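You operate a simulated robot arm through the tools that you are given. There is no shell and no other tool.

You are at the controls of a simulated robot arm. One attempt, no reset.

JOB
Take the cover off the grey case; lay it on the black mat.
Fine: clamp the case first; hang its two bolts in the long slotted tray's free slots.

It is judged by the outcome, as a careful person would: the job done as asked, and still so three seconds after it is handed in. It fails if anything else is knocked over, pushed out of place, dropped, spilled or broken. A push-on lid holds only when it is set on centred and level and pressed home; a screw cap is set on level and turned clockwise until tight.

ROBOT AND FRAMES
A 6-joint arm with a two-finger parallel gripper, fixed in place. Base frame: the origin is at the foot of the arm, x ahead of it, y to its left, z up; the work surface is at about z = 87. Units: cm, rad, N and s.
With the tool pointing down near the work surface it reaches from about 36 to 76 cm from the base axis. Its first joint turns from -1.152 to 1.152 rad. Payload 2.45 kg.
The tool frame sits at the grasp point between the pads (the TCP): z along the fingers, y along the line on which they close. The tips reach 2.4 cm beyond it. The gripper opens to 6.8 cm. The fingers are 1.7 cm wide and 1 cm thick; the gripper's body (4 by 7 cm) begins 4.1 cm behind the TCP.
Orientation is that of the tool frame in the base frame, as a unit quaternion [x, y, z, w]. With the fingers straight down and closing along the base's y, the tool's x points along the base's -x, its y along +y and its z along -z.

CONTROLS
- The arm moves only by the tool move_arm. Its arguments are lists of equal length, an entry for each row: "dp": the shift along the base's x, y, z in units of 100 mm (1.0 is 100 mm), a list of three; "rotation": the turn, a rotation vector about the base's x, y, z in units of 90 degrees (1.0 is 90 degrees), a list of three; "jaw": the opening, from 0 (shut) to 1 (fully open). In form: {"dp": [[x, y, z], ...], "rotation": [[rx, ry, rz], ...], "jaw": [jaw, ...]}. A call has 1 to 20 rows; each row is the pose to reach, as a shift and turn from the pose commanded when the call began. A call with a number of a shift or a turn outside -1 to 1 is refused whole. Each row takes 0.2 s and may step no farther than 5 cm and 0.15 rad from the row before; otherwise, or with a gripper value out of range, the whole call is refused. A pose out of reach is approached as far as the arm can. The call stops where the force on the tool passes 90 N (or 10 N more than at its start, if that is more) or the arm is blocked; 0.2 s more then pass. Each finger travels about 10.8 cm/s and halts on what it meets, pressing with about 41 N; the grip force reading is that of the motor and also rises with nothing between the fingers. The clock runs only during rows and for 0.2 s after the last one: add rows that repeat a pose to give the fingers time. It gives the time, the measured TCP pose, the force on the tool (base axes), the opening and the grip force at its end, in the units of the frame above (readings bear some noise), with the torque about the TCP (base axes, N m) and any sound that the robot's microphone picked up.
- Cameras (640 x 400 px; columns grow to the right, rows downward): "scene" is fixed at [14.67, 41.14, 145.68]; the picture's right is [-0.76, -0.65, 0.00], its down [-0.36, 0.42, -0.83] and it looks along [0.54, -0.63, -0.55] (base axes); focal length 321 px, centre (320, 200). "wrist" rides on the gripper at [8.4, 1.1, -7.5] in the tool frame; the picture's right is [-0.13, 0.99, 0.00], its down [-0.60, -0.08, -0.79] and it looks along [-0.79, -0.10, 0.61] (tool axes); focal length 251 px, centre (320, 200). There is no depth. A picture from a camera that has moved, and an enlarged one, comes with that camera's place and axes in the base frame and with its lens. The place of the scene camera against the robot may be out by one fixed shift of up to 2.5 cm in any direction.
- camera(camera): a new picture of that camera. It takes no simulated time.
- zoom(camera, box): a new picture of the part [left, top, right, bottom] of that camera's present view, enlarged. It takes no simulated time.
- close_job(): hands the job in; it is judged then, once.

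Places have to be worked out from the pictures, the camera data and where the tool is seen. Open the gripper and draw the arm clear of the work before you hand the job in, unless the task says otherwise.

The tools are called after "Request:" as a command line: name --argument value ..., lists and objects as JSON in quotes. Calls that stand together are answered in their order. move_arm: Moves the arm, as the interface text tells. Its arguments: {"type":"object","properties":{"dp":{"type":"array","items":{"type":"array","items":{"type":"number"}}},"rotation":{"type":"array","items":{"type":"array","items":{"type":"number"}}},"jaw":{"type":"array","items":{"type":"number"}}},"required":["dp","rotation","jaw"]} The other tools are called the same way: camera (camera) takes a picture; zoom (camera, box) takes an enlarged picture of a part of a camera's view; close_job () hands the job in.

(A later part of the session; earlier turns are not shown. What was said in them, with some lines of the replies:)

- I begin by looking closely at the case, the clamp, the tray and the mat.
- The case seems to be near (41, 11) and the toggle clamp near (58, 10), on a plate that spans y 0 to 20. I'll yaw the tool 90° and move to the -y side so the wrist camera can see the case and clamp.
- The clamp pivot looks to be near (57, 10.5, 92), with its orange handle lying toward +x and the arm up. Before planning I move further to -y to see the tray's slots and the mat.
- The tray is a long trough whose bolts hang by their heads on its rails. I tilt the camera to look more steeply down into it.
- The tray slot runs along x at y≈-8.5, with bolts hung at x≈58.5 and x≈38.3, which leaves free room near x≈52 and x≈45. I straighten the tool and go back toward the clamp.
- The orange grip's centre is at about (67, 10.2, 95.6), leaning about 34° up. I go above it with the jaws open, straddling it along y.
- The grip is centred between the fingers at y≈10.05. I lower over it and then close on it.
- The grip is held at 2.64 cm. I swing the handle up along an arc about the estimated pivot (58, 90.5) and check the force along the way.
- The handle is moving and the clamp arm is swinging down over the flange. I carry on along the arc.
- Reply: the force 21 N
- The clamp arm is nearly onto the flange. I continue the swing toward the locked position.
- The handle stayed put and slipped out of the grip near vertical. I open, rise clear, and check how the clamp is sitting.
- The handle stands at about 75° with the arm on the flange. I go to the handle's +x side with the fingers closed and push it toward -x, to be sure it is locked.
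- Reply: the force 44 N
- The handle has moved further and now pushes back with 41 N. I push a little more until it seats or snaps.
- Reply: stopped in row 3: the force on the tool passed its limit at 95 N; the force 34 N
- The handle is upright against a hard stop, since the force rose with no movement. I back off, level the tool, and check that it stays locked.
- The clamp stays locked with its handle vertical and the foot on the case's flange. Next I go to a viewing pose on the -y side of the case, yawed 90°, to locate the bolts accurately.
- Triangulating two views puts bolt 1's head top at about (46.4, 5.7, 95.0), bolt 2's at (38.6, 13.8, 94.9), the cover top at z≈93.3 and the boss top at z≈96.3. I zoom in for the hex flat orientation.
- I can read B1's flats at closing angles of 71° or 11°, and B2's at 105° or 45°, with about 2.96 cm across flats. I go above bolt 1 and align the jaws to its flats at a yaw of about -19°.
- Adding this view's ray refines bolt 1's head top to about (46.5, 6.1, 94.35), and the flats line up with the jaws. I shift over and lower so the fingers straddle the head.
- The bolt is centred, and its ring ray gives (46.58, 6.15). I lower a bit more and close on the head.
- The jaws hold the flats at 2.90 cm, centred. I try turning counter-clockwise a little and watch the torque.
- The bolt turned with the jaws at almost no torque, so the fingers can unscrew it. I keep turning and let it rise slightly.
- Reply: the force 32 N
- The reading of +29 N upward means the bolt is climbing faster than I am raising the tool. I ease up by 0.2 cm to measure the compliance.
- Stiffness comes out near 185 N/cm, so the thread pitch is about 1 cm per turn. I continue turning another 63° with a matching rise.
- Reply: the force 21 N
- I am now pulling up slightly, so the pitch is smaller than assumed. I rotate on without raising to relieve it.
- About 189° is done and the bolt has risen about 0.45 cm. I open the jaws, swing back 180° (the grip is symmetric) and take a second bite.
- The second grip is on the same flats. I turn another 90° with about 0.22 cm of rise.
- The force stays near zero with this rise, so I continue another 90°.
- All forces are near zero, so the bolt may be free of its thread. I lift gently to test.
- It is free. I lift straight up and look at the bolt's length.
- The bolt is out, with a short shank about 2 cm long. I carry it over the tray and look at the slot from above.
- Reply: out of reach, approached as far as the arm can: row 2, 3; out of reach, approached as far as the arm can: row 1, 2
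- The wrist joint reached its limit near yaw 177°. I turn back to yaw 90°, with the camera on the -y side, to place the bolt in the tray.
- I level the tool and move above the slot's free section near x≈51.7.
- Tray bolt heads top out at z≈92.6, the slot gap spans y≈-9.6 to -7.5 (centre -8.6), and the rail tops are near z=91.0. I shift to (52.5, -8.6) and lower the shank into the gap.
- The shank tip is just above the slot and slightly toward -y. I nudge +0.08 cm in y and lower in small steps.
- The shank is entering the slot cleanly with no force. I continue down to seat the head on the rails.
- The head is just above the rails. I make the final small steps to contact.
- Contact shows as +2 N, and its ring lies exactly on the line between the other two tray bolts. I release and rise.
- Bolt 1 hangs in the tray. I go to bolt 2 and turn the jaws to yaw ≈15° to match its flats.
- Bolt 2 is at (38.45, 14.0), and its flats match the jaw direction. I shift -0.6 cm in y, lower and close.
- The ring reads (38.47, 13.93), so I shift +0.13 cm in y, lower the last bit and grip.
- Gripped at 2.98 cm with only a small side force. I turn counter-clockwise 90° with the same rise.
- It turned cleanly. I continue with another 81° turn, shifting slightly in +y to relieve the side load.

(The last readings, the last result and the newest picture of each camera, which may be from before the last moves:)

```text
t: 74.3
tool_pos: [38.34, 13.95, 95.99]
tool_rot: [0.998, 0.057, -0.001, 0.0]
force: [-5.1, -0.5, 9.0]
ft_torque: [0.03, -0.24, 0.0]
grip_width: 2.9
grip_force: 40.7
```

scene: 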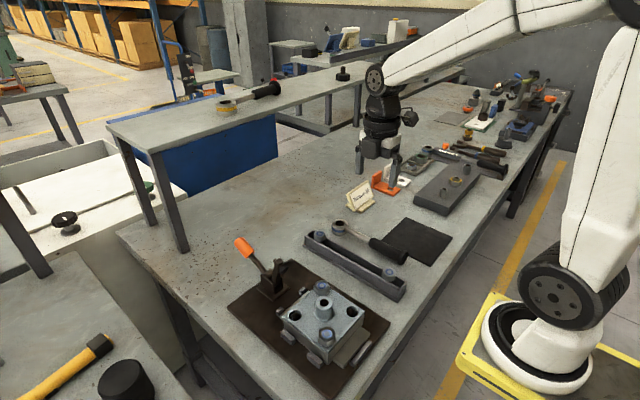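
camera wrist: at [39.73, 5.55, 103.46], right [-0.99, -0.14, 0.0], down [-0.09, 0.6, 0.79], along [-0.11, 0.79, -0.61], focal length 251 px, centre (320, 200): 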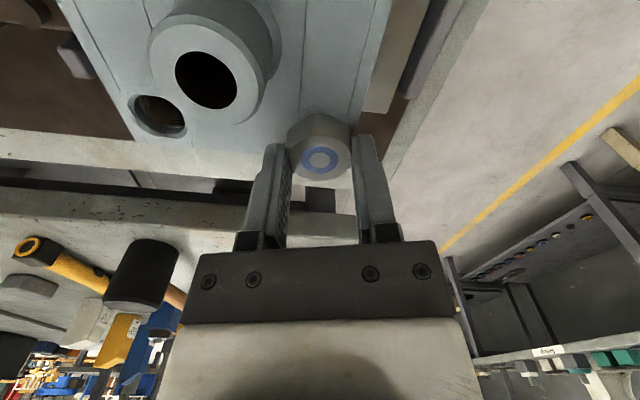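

I open, swing back 180° in two calls, and regrip.

Request:
move_arm --dp '[[0, 0, 0], [0, 0, 0], [0, 0, 0], [0, 0, 0], [0, 0, 0], [0, 0, 0], [0, 0, 0], [0, 0, 0], [0, 0, 0], [0, 0, 0], [0, 0, 0], [0, 0, 0], [0, 0, 0], [0, 0, 0]]' --rotation '[[0, 0, 0], [0, 0, 0], [0, 0, -0.0833], [0, 0, -0.1667], [0, 0, -0.25], [0, 0, -0.3333], [0, 0, -0.4167], [0, 0, -0.5], [0, 0, -0.5833], [0, 0, -0.6667], [0, 0, -0.75], [0, 0, -0.8333], [0, 0, -0.9167], [0, 0, -1.0]]' --jaw '[0.58, 0.58, 0.58, 0.58, 0.58, 0.58, 0.58, 0.58, 0.58, 0.58, 0.58, 0.58, 0.58, 0.58]'

Request:
move_arm --dp '[[0, 0, 0], [0, 0, 0], [0, 0, 0], [0, 0, 0], [0, 0, 0], [0, 0, 0], [0, 0, 0], [0, 0, 0], [0, 0, 0], [0, 0, 0], [0, 0, 0], [0, 0, 0], [0, 0, 0], [0, 0, 0], [0, 0, 0]]' --rotation '[[0, 0, -0.0833], [0, 0, -0.1667], [0, 0, -0.25], [0, 0, -0.3333], [0, 0, -0.4167], [0, 0, -0.5], [0, 0, -0.5833], [0, 0, -0.6667], [0, 0, -0.75], [0, 0, -0.8333], [0, 0, -0.9167], [0, 0, -1.0], [0, 0, -1.0], [0, 0, -1.0], [0, 0, -1.0]]' --jaw '[0.58, 0.58, 0.58, 0.58, 0.58, 0.58, 0.58, 0.58, 0.58, 0.58, 0.58, 0.58, 0.4, 0.3, 0.3]'

Request:
camera --camera "wrist"

```text
t: 77.3
tool_pos: [38.54, 13.86, 96.06]
tool_rot: [0.744, -0.668, -0.001, 0.0]
force: [0.4, -0.2, -0.3]
ft_torque: [-0.02, 0.02, 0.02]
grip_width: 3.94
grip_force: 0.0
```

```text
t: 80.5
tool_pos: [38.58, 13.87, 96.08]
tool_rot: [-0.055, 0.998, -0.001, 0.001]
force: [0.0, 1.7, -0.3]
ft_torque: [0.01, 0.05, 0.01]
grip_width: 2.91
grip_force: 40.9
```

```text
taken
camera wrist: at [30.08, 14.17, 103.62], right [0.02, 1.0, 0.0], down [0.61, -0.01, 0.79], along [0.79, -0.02, -0.61], focal length 251 px, centre (320, 200)
```

wrist: 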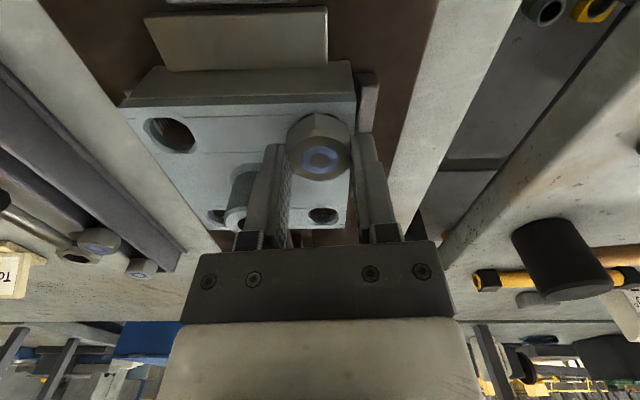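

The regrip is centred with no side load. I turn 90° twice more, with a matching rise.

Request:
move_arm --dp '[[0, 0, 0.002], [0, 0, 0.004], [0, 0, 0.006], [0, 0, 0.008], [0, 0, 0.01], [0, 0, 0.012], [0, 0, 0.014], [0, 0, 0.016], [0, 0, 0.018], [0, 0, 0.02], [0, 0, 0.022], [0, 0, 0.023]]' --rotation '[[0, 0, 0.0833], [0, 0, 0.1667], [0, 0, 0.25], [0, 0, 0.3333], [0, 0, 0.4167], [0, 0, 0.5], [0, 0, 0.5833], [0, 0, 0.6667], [0, 0, 0.75], [0, 0, 0.8333], [0, 0, 0.9167], [0, 0, 1.0]]' --jaw '[0.3, 0.3, 0.3, 0.3, 0.3, 0.3, 0.3, 0.3, 0.3, 0.3, 0.3, 0.3]'

Request:
move_arm --dp '[[0, 0, 0.002], [0, 0, 0.004], [0, 0, 0.006], [0, 0, 0.008], [0, 0, 0.01], [0, 0, 0.012], [0, 0, 0.014], [0, 0, 0.016], [0, 0, 0.018], [0, 0, 0.02], [0, 0, 0.022], [0, 0, 0.023]]' --rotation '[[0, 0, 0.0833], [0, 0, 0.1667], [0, 0, 0.25], [0, 0, 0.3333], [0, 0, 0.4167], [0, 0, 0.5], [0, 0, 0.5833], [0, 0, 0.6667], [0, 0, 0.75], [0, 0, 0.8333], [0, 0, 0.9167], [0, 0, 1.0]]' --jaw '[0.3, 0.3, 0.3, 0.3, 0.3, 0.3, 0.3, 0.3, 0.3, 0.3, 0.3, 0.3]'

```text
t: 83.1
tool_pos: [38.41, 13.93, 96.25]
tool_rot: [0.746, -0.666, 0.0, -0.001]
force: [-0.1, 0.0, -5.7]
ft_torque: [0.09, 0.04, 0.0]
grip_width: 2.92
grip_force: 41.6
```

```text
t: 85.7
tool_pos: [38.46, 13.95, 96.5]
tool_rot: [0.998, 0.056, -0.001, -0.001]
force: [-0.3, 0.0, -0.3]
ft_torque: [-0.01, 0.0, 0.03]
grip_width: 2.94
grip_force: 41.2
```

The forces are near zero after about 351° in total. I test by lifting gently.

Request:
move_arm --dp '[[0, 0, 0.015], [0, 0, 0.03], [0, 0, 0.05]]' --rotation '[[0, 0, 0], [0, 0, 0], [0, 0, 0]]' --jaw '[0.3, 0.3, 0.3]'

```text
t: 86.5
tool_pos: [38.43, 13.96, 97.13]
tool_rot: [0.998, 0.056, -0.001, -0.001]
force: [-0.3, 0.4, -1.6]
ft_torque: [0.01, -0.06, 0.02]
grip_width: 2.88
grip_force: 40.4
```

The bolt is free. I lift clear, rotate back toward yaw 90°, and carry it to the tray.

Request:
move_arm --dp '[[0, 0, 0.25], [0, 0, 0.5], [0, 0, 0.8], [0, 0, 0.9]]' --rotation '[[0, 0, 0], [0, 0, 0], [0, 0, 0], [0, 0, 0]]' --jaw '[0.3, 0.3, 0.3, 0.3]'

Request:
move_arm --dp '[[0.03, -0.08, 0], [0.06, -0.16, 0], [0.1, -0.25, 0], [0.13, -0.33, 0], [0.16, -0.42, 0], [0.2, -0.5, 0], [0.23, -0.58, 0], [0.26, -0.66, 0], [0.3, -0.75, 0], [0.33, -0.83, 0], [0.36, -0.9, 0], [0.4, -1.0, 0]]' --rotation '[[0, 0, -0.0833], [0, 0, -0.1667], [0, 0, -0.25], [0, 0, -0.3333], [0, 0, -0.4167], [0, 0, -0.5], [0, 0, -0.5833], [0, 0, -0.6667], [0, 0, -0.75], [0, 0, -0.8333], [0, 0, -0.9167], [0, 0, -1.0]]' --jaw '[0.3, 0.3, 0.3, 0.3, 0.3, 0.3, 0.3, 0.3, 0.3, 0.3, 0.3, 0.3]'

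Request:
move_arm --dp '[[0.08, -0.25, 0], [0.16, -0.5, 0], [0.24, -0.75, 0], [0.32, -1.0, 0]]' --rotation '[[0, 0, -0.018], [0, 0, -0.036], [0, 0, -0.054], [0, 0, -0.072]]' --jaw '[0.3, 0.3, 0.3, 0.3]'

Request:
camera --camera "wrist"

Request:
zoom --camera "scene" --box '[260, 220, 440, 370]'

```text
t: 87.5
tool_pos: [38.39, 13.87, 106.16]
tool_rot: [0.998, 0.056, -0.001, 0.0]
force: [0.0, 0.2, -0.6]
ft_torque: [-0.04, 0.03, -0.01]
grip_width: 2.91
grip_force: 41.1
```

```text
t: 90.1
tool_pos: [42.53, 3.97, 106.16]
tool_rot: [0.744, -0.668, -0.001, -0.001]
force: [1.0, 0.5, -1.0]
ft_torque: [0.01, 0.01, 0.01]
grip_width: 2.9
grip_force: 40.9
```

```text
t: 91.1
tool_pos: [45.6, -5.93, 106.17]
tool_rot: [-0.706, 0.708, 0.0, 0.001]
force: [0.6, -0.4, -1.9]
ft_torque: [-0.01, -0.02, 0.04]
grip_width: 2.94
grip_force: 41.2
```

```text
taken
camera wrist: at [44.7, -14.34, 113.69], right [-0.99, 0.13, 0.0], down [0.08, 0.6, 0.79], along [0.1, 0.79, -0.61], focal length 251 px, centre (320, 200)
```

wrist: 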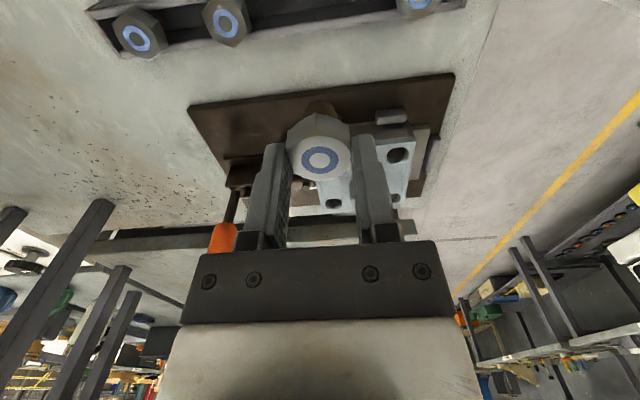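

```text
2.67 times, centred on (350, 295) of scene
camera zoom: at [14.67, 41.14, 145.68], right [-0.76, -0.65, 0.0], down [-0.36, 0.42, -0.83], along [0.54, -0.63, -0.55], focal length 855 px, centre (240, -53)
```

zoom: 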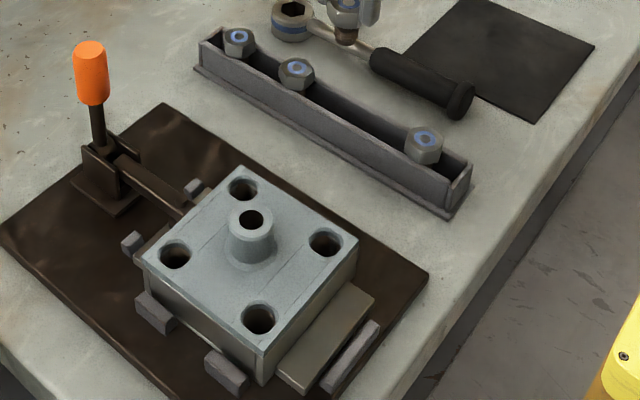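

The bolt is held the same way as before. I move to (45.6, -8.62) above the free section and lower toward the slot.

Request:
move_arm --dp '[[-0.01, -0.268, -0.1], [-0.01, -0.268, -0.4], [-0.01, -0.268, -0.7], [-0.01, -0.268, -0.93], [-0.01, -0.268, -0.93]]' --rotation '[[0, 0, 0], [0, 0, 0], [0, 0, 0], [0, 0, 0], [0, 0, 0]]' --jaw '[0.3, 0.3, 0.3, 0.3, 0.3]'

Request:
camera --camera "wrist"

Request:
zoom --camera "scene" --box '[310, 210, 420, 310]'

```text
t: 92.3
tool_pos: [45.6, -8.74, 96.91]
tool_rot: [-0.707, 0.707, 0.0, 0.002]
force: [0.3, -0.6, -1.3]
ft_torque: [-0.03, 0.04, 0.0]
grip_width: 2.93
grip_force: 40.8
```

```text
taken
camera wrist: at [44.54, -17.19, 104.38], right [-0.99, 0.13, 0.0], down [0.08, 0.6, 0.79], along [0.1, 0.79, -0.61], focal length 251 px, centre (320, 200)
```

wrist: 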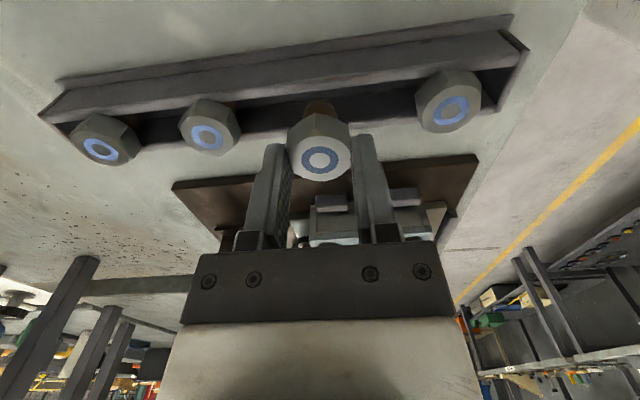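

```text
4.00 times, centred on (365, 260) of scene
camera zoom: at [14.67, 41.14, 145.68], right [-0.76, -0.65, 0.0], down [-0.36, 0.42, -0.83], along [0.54, -0.63, -0.55], focal length 1282 px, centre (140, -40)
```

zoom: 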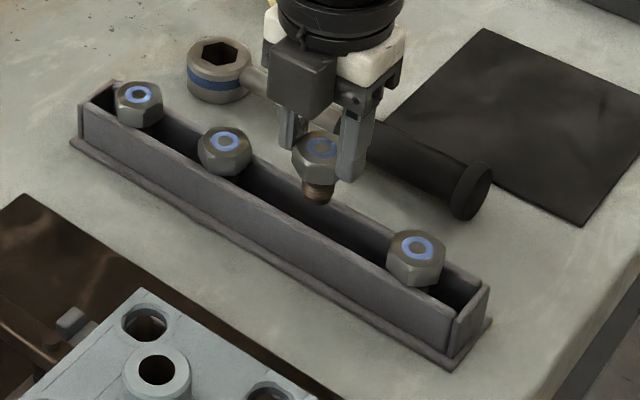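

The tool is slightly to -y, so I correct by +0.13 cm and lower in small steps.

Request:
move_arm --dp '[[0, 0.013, -0.04], [0, 0.013, -0.08], [0, 0.013, -0.12], [0, 0.013, -0.15], [0, 0.013, -0.18]]' --rotation '[[0, 0, 0], [0, 0, 0], [0, 0, 0], [0, 0, 0], [0, 0, 0]]' --jaw '[0.3, 0.3, 0.3, 0.3, 0.3]'

Request:
zoom --camera "scene" --box '[310, 210, 420, 310]'

```text
t: 93.5
tool_pos: [45.62, -8.59, 94.94]
tool_rot: [-0.706, 0.708, 0.0, 0.001]
force: [-0.1, 0.3, -0.9]
ft_torque: [-0.01, 0.02, -0.03]
grip_width: 2.93
grip_force: 41.0
```

```text
4.00 times, centred on (365, 260) of scene
camera zoom: at [14.67, 41.14, 145.68], right [-0.76, -0.65, 0.0], down [-0.36, 0.42, -0.83], along [0.54, -0.63, -0.55], focal length 1282 px, centre (140, -40)
```

zoom: 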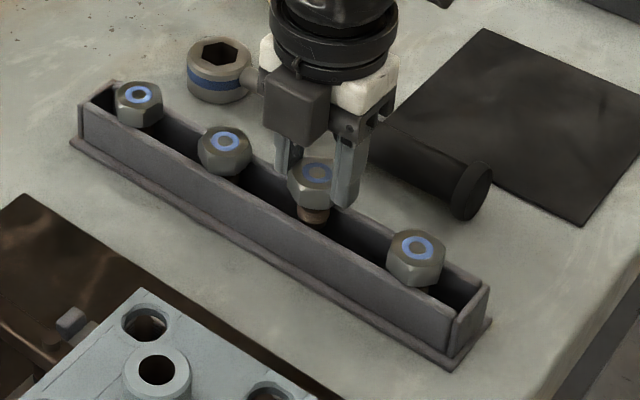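

Request:
move_arm --dp '[[0, 0, -0.03], [0, 0, -0.06], [0, 0, -0.09], [0, 0, -0.11], [0, 0, -0.12]]' --rotation '[[0, 0, 0], [0, 0, 0], [0, 0, 0], [0, 0, 0], [0, 0, 0]]' --jaw '[0.3, 0.3, 0.3, 0.3, 0.3]'

Request:
zoom --camera "scene" --box '[310, 210, 420, 310]'

```text
t: 94.7
tool_pos: [45.53, -8.58, 93.74]
tool_rot: [-0.706, 0.708, 0.0, 0.001]
force: [-0.3, -0.5, -0.9]
ft_torque: [0.0, -0.01, 0.01]
grip_width: 2.89
grip_force: 40.9
```

```text
4.00 times, centred on (365, 260) of scene
camera zoom: at [14.67, 41.14, 145.68], right [-0.76, -0.65, 0.0], down [-0.36, 0.42, -0.83], along [0.54, -0.63, -0.55], focal length 1282 px, centre (140, -40)
```

zoom: 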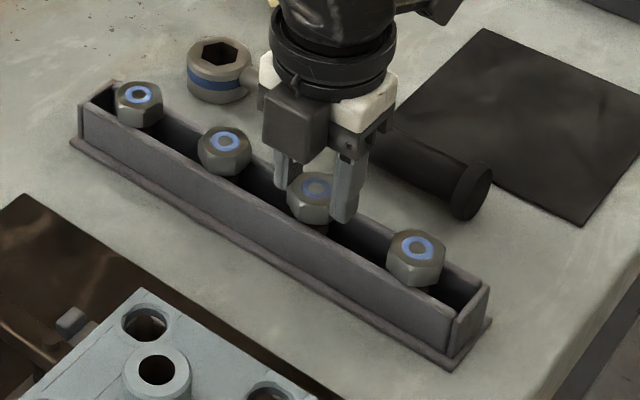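

Request:
move_arm --dp '[[0, 0, -0.01], [0, 0, -0.02]]' --rotation '[[0, 0, 0], [0, 0, 0]]' --jaw '[0.3, 0.3]'

```text
t: 95.3
tool_pos: [45.65, -8.64, 93.66]
tool_rot: [-0.707, 0.707, 0.0, 0.001]
force: [-0.4, 0.2, 2.4]
ft_torque: [-0.04, 0.05, 0.0]
grip_width: 2.9
grip_force: 40.9
```

Contact shows at +2.4 N. I press 0.05 cm more, then release and rise.

Request:
move_arm --dp '[[0, 0, -0.005], [0, 0, -0.005], [0, 0, -0.005], [0, 0, -0.005], [0, 0, 0.2], [0, 0, 0.5], [0, 0, 0.9]]' --rotation '[[0, 0, 0], [0, 0, 0], [0, 0, 0], [0, 0, 0], [0, 0, 0], [0, 0, 0], [0, 0, 0]]' --jaw '[0.3, 0.6, 0.6, 0.6, 0.6, 0.6, 0.6]'

Request:
zoom --camera "scene" --box '[290, 200, 460, 330]'

Request:
camera --camera "wrist"

```text
t: 96.9
tool_pos: [45.52, -8.58, 102.69]
tool_rot: [-0.707, 0.708, 0.0, 0.0]
force: [-0.1, 0.9, 0.3]
ft_torque: [-0.02, 0.01, 0.0]
grip_width: 4.08
grip_force: 0.0
```

```text
3.08 times, centred on (375, 265) of scene
camera zoom: at [14.67, 41.14, 145.68], right [-0.76, -0.65, 0.0], down [-0.36, 0.42, -0.83], along [0.54, -0.63, -0.55], focal length 986 px, centre (151, 0)
```

zoom: 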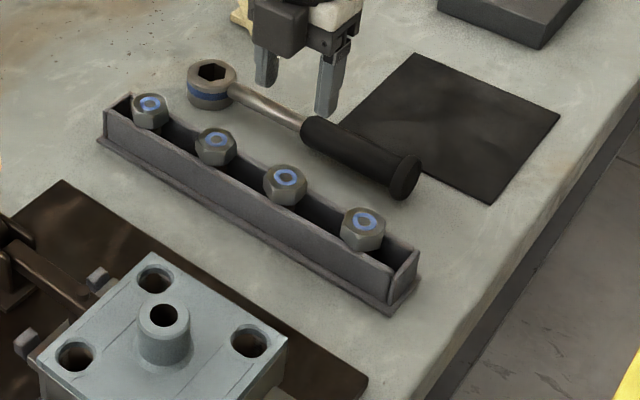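

```text
taken
camera wrist: at [44.46, -16.96, 110.18], right [-0.99, 0.13, 0.0], down [0.08, 0.6, 0.79], along [0.1, 0.79, -0.61], focal length 251 px, centre (320, 200)
```

wrist: 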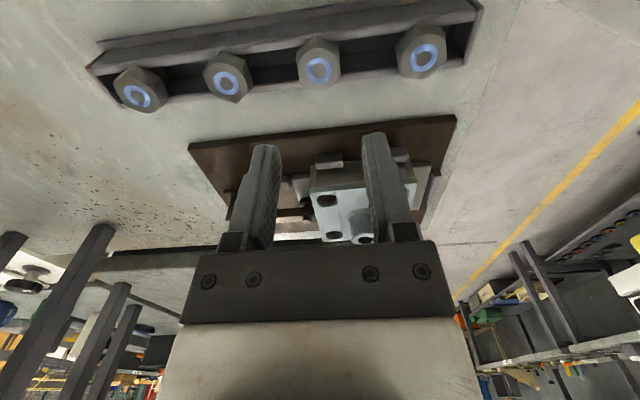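

All four bolts now hang in the tray. Next is the cover: its boss is centred near (42.5, 10.05) with a top at about 95.7, so I move above it with the jaws open.

Request:
move_arm --dp '[[-0.05, 0.25, 0.1], [-0.1, 0.5, 0.2], [-0.15, 0.75, 0.25], [-0.2, 1.0, 0.25]]' --rotation '[[0, 0, 0], [0, 0, 0], [0, 0, 0], [0, 0, 0]]' --jaw '[0.8, 0.8, 0.8, 0.8]'

Request:
move_arm --dp '[[-0.03, 0.3, 0], [-0.07, 0.6, 0], [-0.1, 0.86, -0.1]]' --rotation '[[0, 0, 0], [0, 0, 0], [0, 0, 0]]' --jaw '[0.8, 0.8, 0.8]'

Request:
camera --camera "wrist"

Request:
zoom --camera "scene" --box '[260, 250, 390, 380]'

```text
t: 97.9
tool_pos: [43.25, 1.35, 105.07]
tool_rot: [-0.707, 0.708, 0.001, 0.0]
force: [0.1, -0.1, -0.3]
ft_torque: [-0.01, -0.03, -0.03]
grip_width: 5.43
grip_force: 0.0
```

```text
t: 98.7
tool_pos: [42.46, 10.09, 104.03]
tool_rot: [-0.707, 0.708, 0.0, 0.002]
force: [-0.3, 0.0, -0.2]
ft_torque: [0.0, -0.02, 0.05]
grip_width: 5.46
grip_force: 0.1
```

```text
taken
camera wrist: at [41.34, 1.67, 111.58], right [-0.99, 0.13, 0.0], down [0.08, 0.6, 0.79], along [0.11, 0.79, -0.61], focal length 251 px, centre (320, 200)
```

wrist: 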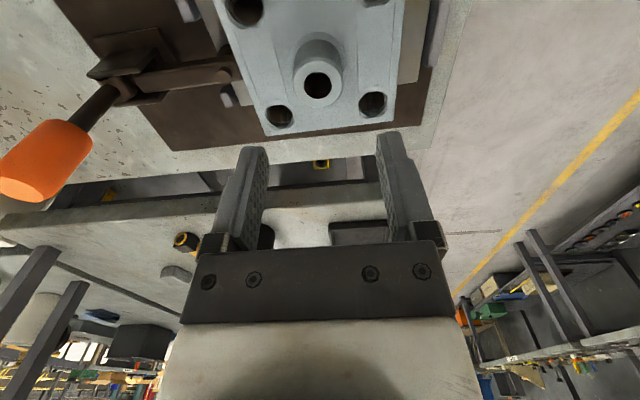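

```text
3.08 times, centred on (325, 315) of scene
camera zoom: at [14.67, 41.14, 145.68], right [-0.76, -0.65, 0.0], down [-0.36, 0.42, -0.83], along [0.54, -0.63, -0.55], focal length 986 px, centre (305, -154)
```

zoom: 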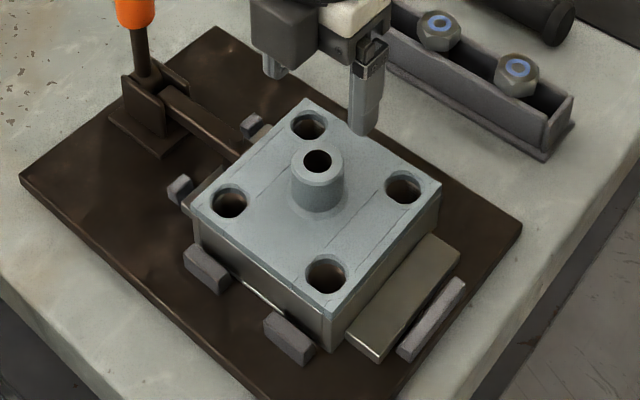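

The boss top is at about (42.6, 10.1), right below the tool. I lower around it, stopping with the tips just above the cover.

Request:
move_arm --dp '[[0.01, 0, -0.3], [0.01, 0, -0.55], [0.01, 0, -0.75], [0.01, 0, -0.84]]' --rotation '[[0, 0, 0], [0, 0, 0], [0, 0, 0], [0, 0, 0]]' --jaw '[0.8, 0.8, 0.8, 0.8]'

Request:
camera --camera "wrist"

Request:
zoom --camera "scene" --box '[260, 250, 390, 380]'

```text
t: 99.7
tool_pos: [42.74, 9.98, 95.52]
tool_rot: [-0.706, 0.708, 0.0, 0.0]
force: [0.2, 0.0, -0.1]
ft_torque: [-0.01, -0.01, 0.02]
grip_width: 5.46
grip_force: 0.2
```

```text
taken
camera wrist: at [41.71, 1.61, 103.17], right [-0.99, 0.13, 0.0], down [0.08, 0.6, 0.79], along [0.1, 0.79, -0.61], focal length 251 px, centre (320, 200)
```

wrist: 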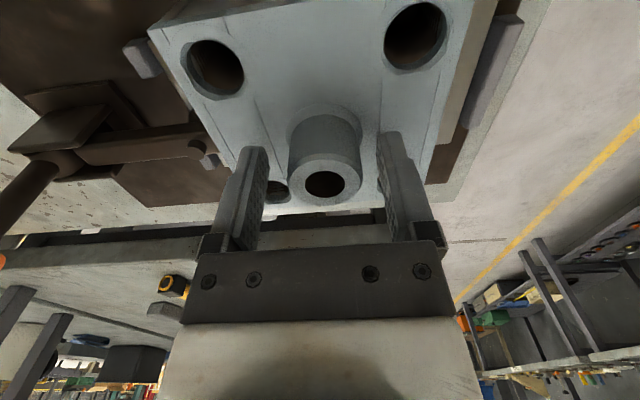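

```text
3.08 times, centred on (325, 315) of scene
camera zoom: at [14.67, 41.14, 145.68], right [-0.76, -0.65, 0.0], down [-0.36, 0.42, -0.83], along [0.54, -0.63, -0.55], focal length 986 px, centre (305, -154)
```

zoom: 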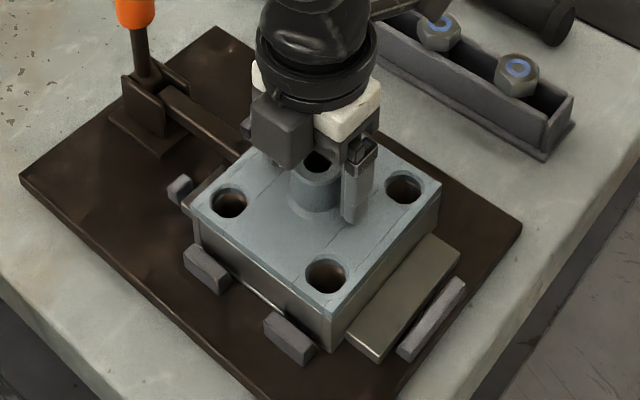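

The boss is about 0.2 cm to -x of the jaw centre. I correct that and close on it.

Request:
move_arm --dp '[[-0.02, 0.01, 0], [-0.02, 0.01, 0], [-0.02, 0.01, 0], [-0.02, 0.01, 0], [-0.02, 0.01, 0]]' --rotation '[[0, 0, 0], [0, 0, 0], [0, 0, 0], [0, 0, 0], [0, 0, 0]]' --jaw '[0.8, 0.6, 0.5, 0.3, 0.3]'

```text
t: 100.9
tool_pos: [42.49, 10.14, 95.73]
tool_rot: [-0.707, 0.708, 0.0, 0.001]
force: [-0.4, 0.3, -0.4]
ft_torque: [0.11, 0.01, 0.0]
grip_width: 3.2
grip_force: 40.9
```

Gripped at 3.20 cm with no side load. I lift slowly and watch the force.

Request:
move_arm --dp '[[0, 0, 0.01], [0, 0, 0.02], [0, 0, 0.03], [0, 0, 0.04]]' --rotation '[[0, 0, 0], [0, 0, 0], [0, 0, 0], [0, 0, 0]]' --jaw '[0.3, 0.3, 0.3, 0.3]'

Request:
zoom --camera "scene" --box '[260, 250, 390, 380]'

```text
t: 101.9
tool_pos: [42.58, 10.08, 96.03]
tool_rot: [-0.707, 0.707, 0.0, 0.001]
force: [0.4, 0.1, -1.1]
ft_torque: [-0.01, -0.01, -0.01]
grip_width: 3.21
grip_force: 41.4
```

```text
3.08 times, centred on (325, 315) of scene
camera zoom: at [14.67, 41.14, 145.68], right [-0.76, -0.65, 0.0], down [-0.36, 0.42, -0.83], along [0.54, -0.63, -0.55], focal length 986 px, centre (305, -154)
```

zoom: 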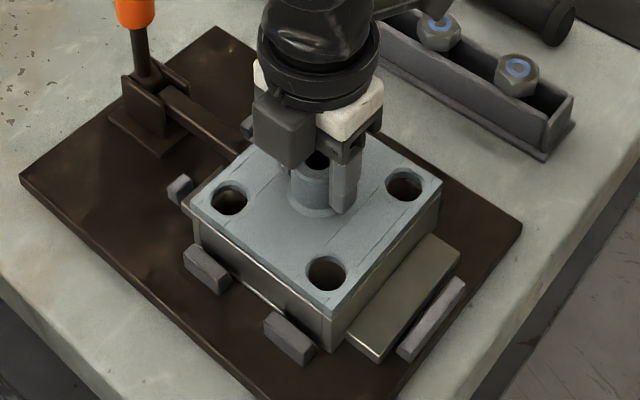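

Request:
move_arm --dp '[[0, 0, 0.05], [0, 0, 0.1], [0, 0, 0.15], [0, 0, 0.2]]' --rotation '[[0, 0, 0], [0, 0, 0], [0, 0, 0], [0, 0, 0]]' --jaw '[0.3, 0.3, 0.3, 0.3]'

Request:
zoom --camera "scene" --box '[260, 250, 390, 380]'

Request:
camera --camera "wrist"

```text
t: 102.9
tool_pos: [42.42, 10.09, 98.06]
tool_rot: [-0.706, 0.708, 0.0, 0.001]
force: [-0.3, 0.4, -1.9]
ft_torque: [-0.02, 0.0, 0.01]
grip_width: 3.18
grip_force: 41.1
```

```text
3.08 times, centred on (325, 315) of scene
camera zoom: at [14.67, 41.14, 145.68], right [-0.76, -0.65, 0.0], down [-0.36, 0.42, -0.83], along [0.54, -0.63, -0.55], focal length 986 px, centre (305, -154)
```

zoom: 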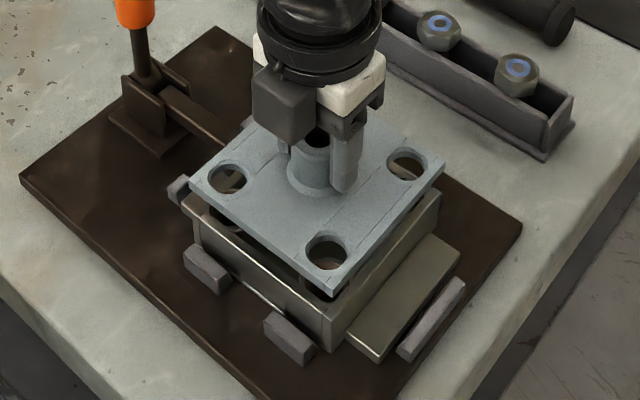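

```text
taken
camera wrist: at [41.41, 1.72, 105.62], right [-0.99, 0.13, 0.0], down [0.08, 0.6, 0.79], along [0.1, 0.79, -0.61], focal length 251 px, centre (320, 200)
```

wrist: 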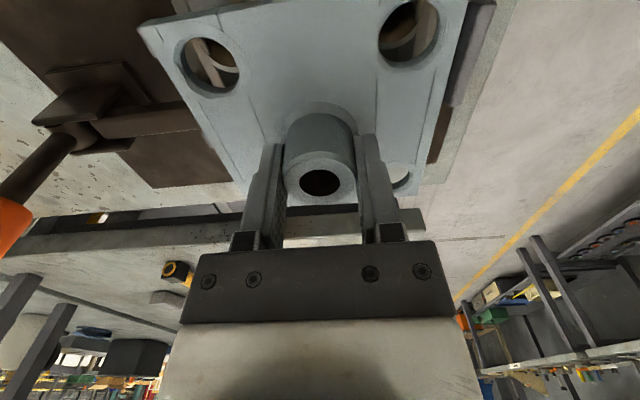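

The cover is a thin plate and came off cleanly and level. I raise it well clear and carry it along -y toward the mat centre, which I place near (41, -29.2).

Request:
move_arm --dp '[[0, 0, 0.2], [0, 0, 0.4], [0, 0, 0.6], [0, 0, 0.8]]' --rotation '[[0, 0, 0], [0, 0, 0], [0, 0, 0], [0, 0, 0]]' --jaw '[0.3, 0.3, 0.3, 0.3]'

Request:
move_arm --dp '[[0, -0.25, 0], [0, -0.5, 0], [0, -0.75, 0], [0, -1.0, 0]]' --rotation '[[0, 0, 0], [0, 0, 0], [0, 0, 0], [0, 0, 0]]' --jaw '[0.3, 0.3, 0.3, 0.3]'

Request:
move_arm --dp '[[0, -0.25, 0], [0, -0.5, 0], [0, -0.75, 0], [0, -1.0, 0]]' --rotation '[[0, 0, 0], [0, 0, 0], [0, 0, 0], [0, 0, 0]]' --jaw '[0.3, 0.3, 0.3, 0.3]'

Request:
move_arm --dp '[[0, -0.25, 0], [0, -0.5, 0], [-0.05, -0.75, 0], [-0.1, -1.0, 0]]' --rotation '[[0, 0, 0], [0, 0, 0], [0, 0, 0], [0, 0, 0]]' --jaw '[0.3, 0.3, 0.3, 0.3]'

Request:
camera --camera "scene"

Request:
camera --camera "wrist"

```text
t: 103.9
tool_pos: [42.48, 10.09, 106.03]
tool_rot: [-0.706, 0.708, 0.0, 0.002]
force: [0.7, -0.6, -1.9]
ft_torque: [-0.01, 0.02, 0.01]
grip_width: 3.19
grip_force: 41.1
```

```text
t: 104.9
tool_pos: [42.28, 0.08, 106.2]
tool_rot: [-0.707, 0.707, 0.001, 0.001]
force: [0.2, -0.6, -1.8]
ft_torque: [0.01, -0.02, -0.01]
grip_width: 3.21
grip_force: 40.6
```

```text
t: 105.9
tool_pos: [42.32, -9.84, 105.97]
tool_rot: [-0.706, 0.708, 0.0, 0.001]
force: [-0.7, 0.8, -1.9]
ft_torque: [0.04, 0.0, -0.01]
grip_width: 3.2
grip_force: 40.8
```

```text
t: 106.9
tool_pos: [41.32, -20.05, 106.06]
tool_rot: [-0.707, 0.707, 0.0, 0.001]
force: [-0.6, -0.9, -2.1]
ft_torque: [0.01, -0.02, 0.01]
grip_width: 3.2
grip_force: 41.7
```

```text
taken
```

scene: 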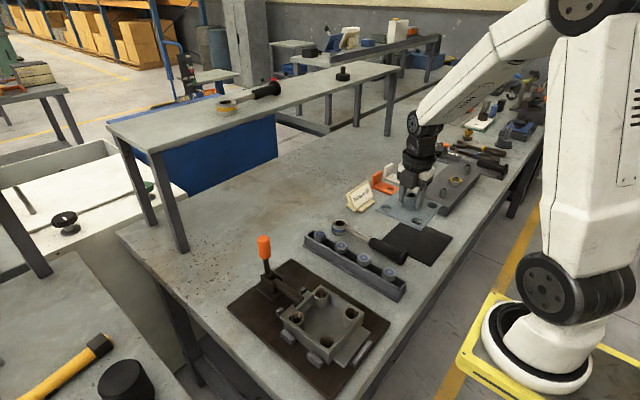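

```text
taken
camera wrist: at [40.3, -28.31, 113.63], right [-0.99, 0.13, 0.0], down [0.08, 0.6, 0.79], along [0.1, 0.79, -0.61], focal length 251 px, centre (320, 200)
```

wrist: 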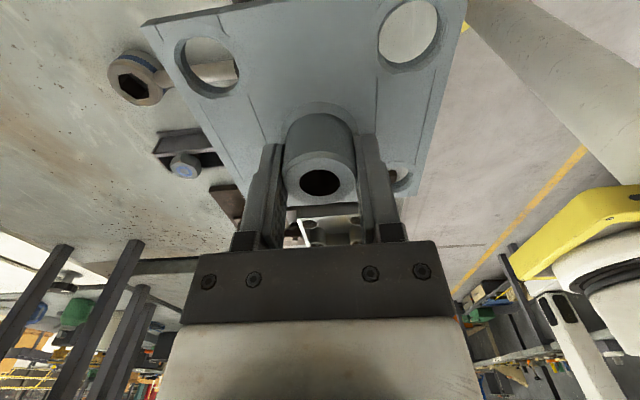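

Request:
move_arm --dp '[[0, -0.25, 0], [0, -0.5, -0.1], [0, -0.75, -0.3], [-0.01, -0.915, -0.5], [-0.01, -0.915, -0.7]]' --rotation '[[0, 0, 0], [0, 0, 0], [0, 0, 0], [0, 0, 0], [0, 0, 0]]' --jaw '[0.3, 0.3, 0.3, 0.3, 0.3]'

Request:
zoom --camera "scene" --box '[330, 150, 500, 280]'

Request:
camera --camera "wrist"

```text
t: 108.1
tool_pos: [41.23, -29.16, 98.95]
tool_rot: [0.707, -0.707, -0.001, 0.0]
force: [-0.7, -0.9, -1.4]
ft_torque: [-0.01, 0.02, 0.04]
grip_width: 3.17
grip_force: 41.2
```

```text
3.08 times, centred on (415, 215) of scene
camera zoom: at [14.67, 41.14, 145.68], right [-0.76, -0.65, 0.0], down [-0.36, 0.42, -0.83], along [0.54, -0.63, -0.55], focal length 986 px, centre (28, 154)
```

zoom: 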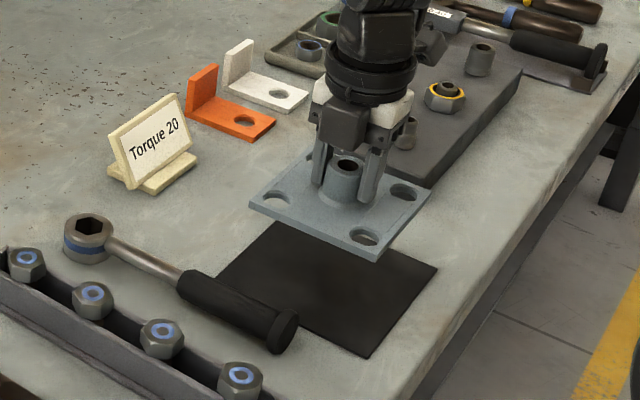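

```text
taken
camera wrist: at [40.2, -37.5, 106.53], right [-0.99, 0.13, 0.0], down [0.08, 0.6, 0.79], along [0.1, 0.79, -0.61], focal length 251 px, centre (320, 200)
```

wrist: 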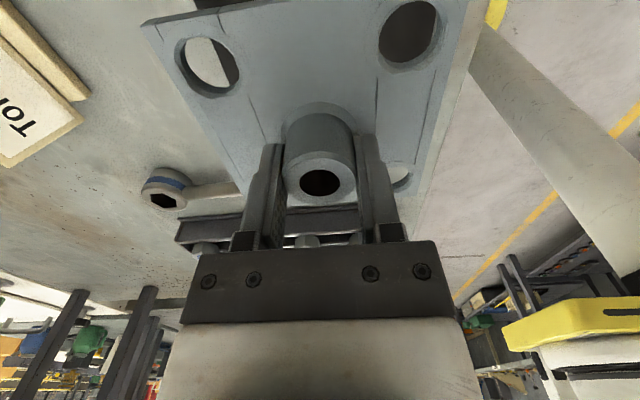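

Projecting the cover down to table height lands on the mat's centre. I lower most of the way, then go in small steps.

Request:
move_arm --dp '[[0, 0, -0.2], [0, 0, -0.4], [0, 0, -0.55], [0, 0, -0.65]]' --rotation '[[0, 0, 0], [0, 0, 0], [0, 0, 0], [0, 0, 0]]' --jaw '[0.3, 0.3, 0.3, 0.3]'

Request:
zoom --camera "scene" --box '[330, 170, 470, 280]'

```text
t: 109.1
tool_pos: [41.24, -29.09, 92.42]
tool_rot: [-0.707, 0.707, 0.001, 0.002]
force: [0.0, -0.1, -2.2]
ft_torque: [-0.01, -0.02, 0.02]
grip_width: 3.19
grip_force: 40.4
```

```text
3.64 times, centred on (400, 225) of scene
camera zoom: at [14.67, 41.14, 145.68], right [-0.76, -0.65, 0.0], down [-0.36, 0.42, -0.83], along [0.54, -0.63, -0.55], focal length 1166 px, centre (29, 109)
```

zoom: 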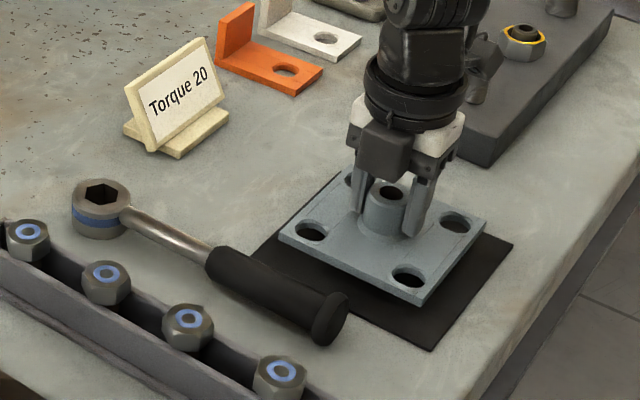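

The cover hovers just over the mat, well centred. I lower in small steps until it touches.

Request:
move_arm --dp '[[0, 0, -0.03], [0, 0, -0.06], [0, 0, -0.09], [0, 0, -0.11]]' --rotation '[[0, 0, 0], [0, 0, 0], [0, 0, 0], [0, 0, 0]]' --jaw '[0.3, 0.3, 0.3, 0.3]'

Request:
zoom --camera "scene" --box '[330, 170, 470, 280]'

```text
t: 110.1
tool_pos: [41.35, -29.06, 91.5]
tool_rot: [-0.706, 0.708, 0.0, 0.001]
force: [-1.0, 0.6, -1.7]
ft_torque: [-0.02, 0.0, -0.03]
grip_width: 3.2
grip_force: 41.4
```

```text
3.64 times, centred on (400, 225) of scene
camera zoom: at [14.67, 41.14, 145.68], right [-0.76, -0.65, 0.0], down [-0.36, 0.42, -0.83], along [0.54, -0.63, -0.55], focal length 1166 px, centre (29, 109)
```

zoom: 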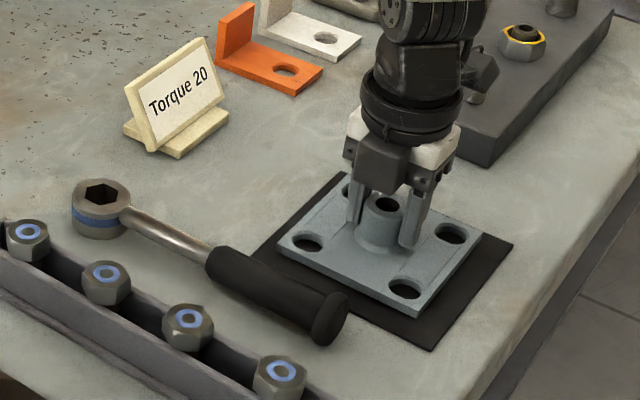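

Request:
move_arm --dp '[[0, 0, -0.015], [0, 0, -0.03], [0, 0, -0.04]]' --rotation '[[0, 0, 0], [0, 0, 0], [0, 0, 0]]' --jaw '[0.3, 0.3, 0.3]'

```text
t: 110.9
tool_pos: [41.36, -29.1, 91.11]
tool_rot: [-0.707, 0.708, -0.001, 0.001]
force: [-2.3, 3.7, 15.8]
ft_torque: [0.76, 0.36, 0.11]
grip_width: 3.2
grip_force: 41.3
```

Contact shows at +16 N, so the cover is down on the mat. I ease up slightly, open, and rise straight up.

Request:
move_arm --dp '[[0, 0, 0.005], [0, 0, 0.005], [0, 0, 0.005], [0, 0, 0.005], [0, 0, 0.2], [0, 0, 0.5], [0, 0, 0.95]]' --rotation '[[0, 0, 0], [0, 0, 0], [0, 0, 0], [0, 0, 0], [0, 0, 0], [0, 0, 0], [0, 0, 0]]' --jaw '[0.3, 0.75, 0.75, 0.75, 0.75, 0.75, 0.75]'

Request:
camera --camera "wrist"

Request:
zoom --camera "scene" --box '[330, 170, 470, 280]'

Request:
zoom --camera "scene" --box '[220, 220, 420, 380]'

```text
t: 112.5
tool_pos: [41.45, -29.3, 100.64]
tool_rot: [-0.707, 0.707, 0.0, 0.001]
force: [0.2, 0.5, 0.5]
ft_torque: [0.0, 0.01, -0.01]
grip_width: 5.11
grip_force: 0.0
```

```text
taken
camera wrist: at [40.35, -37.65, 108.16], right [-0.99, 0.13, 0.0], down [0.08, 0.6, 0.79], along [0.1, 0.79, -0.61], focal length 251 px, centre (320, 200)
```

wrist: 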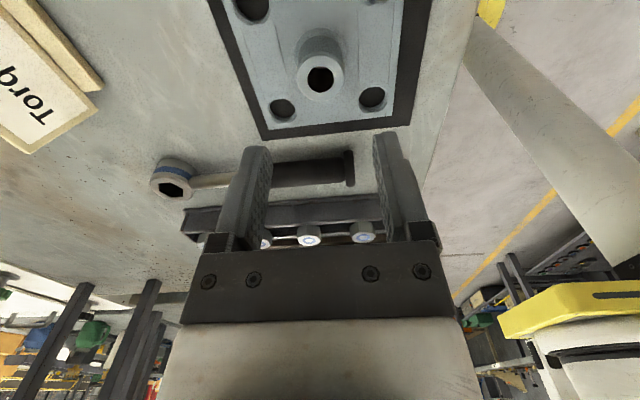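

```text
3.64 times, centred on (400, 225) of scene
camera zoom: at [14.66, 41.14, 145.68], right [-0.76, -0.65, 0.0], down [-0.36, 0.42, -0.83], along [0.54, -0.63, -0.55], focal length 1166 px, centre (29, 109)
```

zoom: 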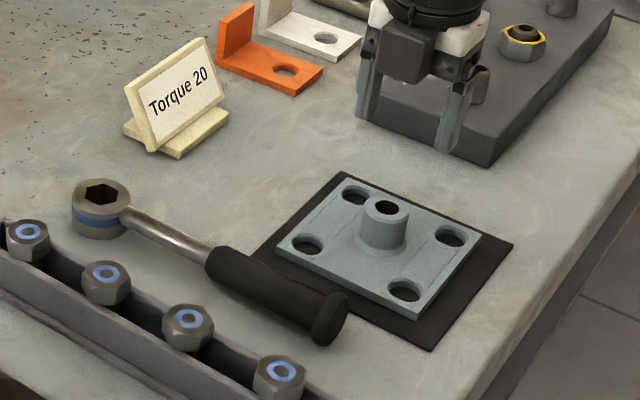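

```text
2.50 times, centred on (320, 300) of scene
camera zoom: at [14.66, 41.14, 145.68], right [-0.76, -0.65, 0.0], down [-0.36, 0.42, -0.83], along [0.54, -0.63, -0.55], focal length 802 px, centre (320, -50)
```

zoom: 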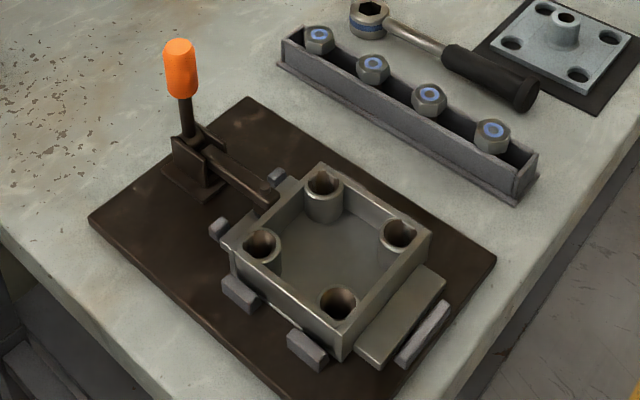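

The cover lies flat, wholly on the mat. The bolts hang in the tray and the case is still clamped, so I draw the arm up and clear before handing in.

Request:
move_arm --dp '[[0, 0, 0.4], [0, 0, 0.8], [0.2, 0.2, 1.0], [0.4, 0.4, 1.0], [0.4, 0.4, 1.0], [0.4, 0.4, 1.0]]' --rotation '[[0, 0, 0], [0, 0, 0], [0, 0, 0], [0, 0, 0], [0, 0, 0], [0, 0, 0]]' --jaw '[1, 1, 1, 1, 1, 1]'

Request:
camera --camera "scene"

```text
t: 113.9
tool_pos: [45.16, -25.09, 110.58]
tool_rot: [-0.706, 0.708, 0.001, 0.001]
force: [1.2, 0.2, -0.4]
ft_torque: [0.0, -0.02, -0.02]
grip_width: 6.8
grip_force: 0.1
```

```text
taken
```

scene: 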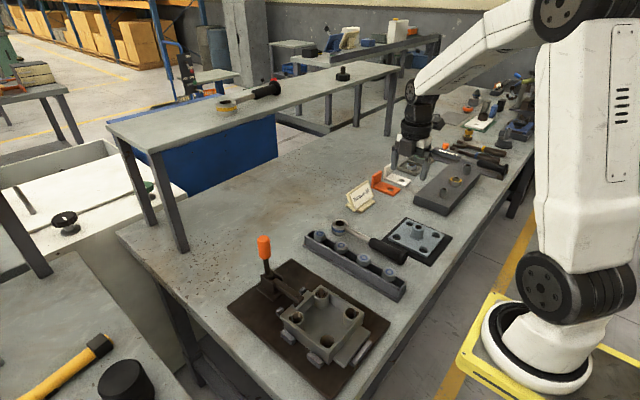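

The picture shows the case clamped, both bolts in the tray, the cover on the mat, the arm clear and nothing else disturbed. I hand the job in.

Request:
close_job

```text
The job is handed in.
```

The cover is off the grey case and lying flat on the black mat, and I've handed the job in.

- **Clamp:** I swung the toggle clamp over before touching the bolts. Its handle is upright against its stop, with the foot on the case's flange. It was still locked in the last picture.
- **Bolts:** Both came out with the gripper alone, so I never used the wrench. They hang by their heads in the two free places of the tray, at about x = 52.4 and x = 45.6, between the two bolts already there.
- **Cover:** It lifted off level by its boss. It sits wholly on the mat, with mat showing all round.

The last picture shows nothing else moved or knocked over. The gripper is open and the arm is clear of the work.
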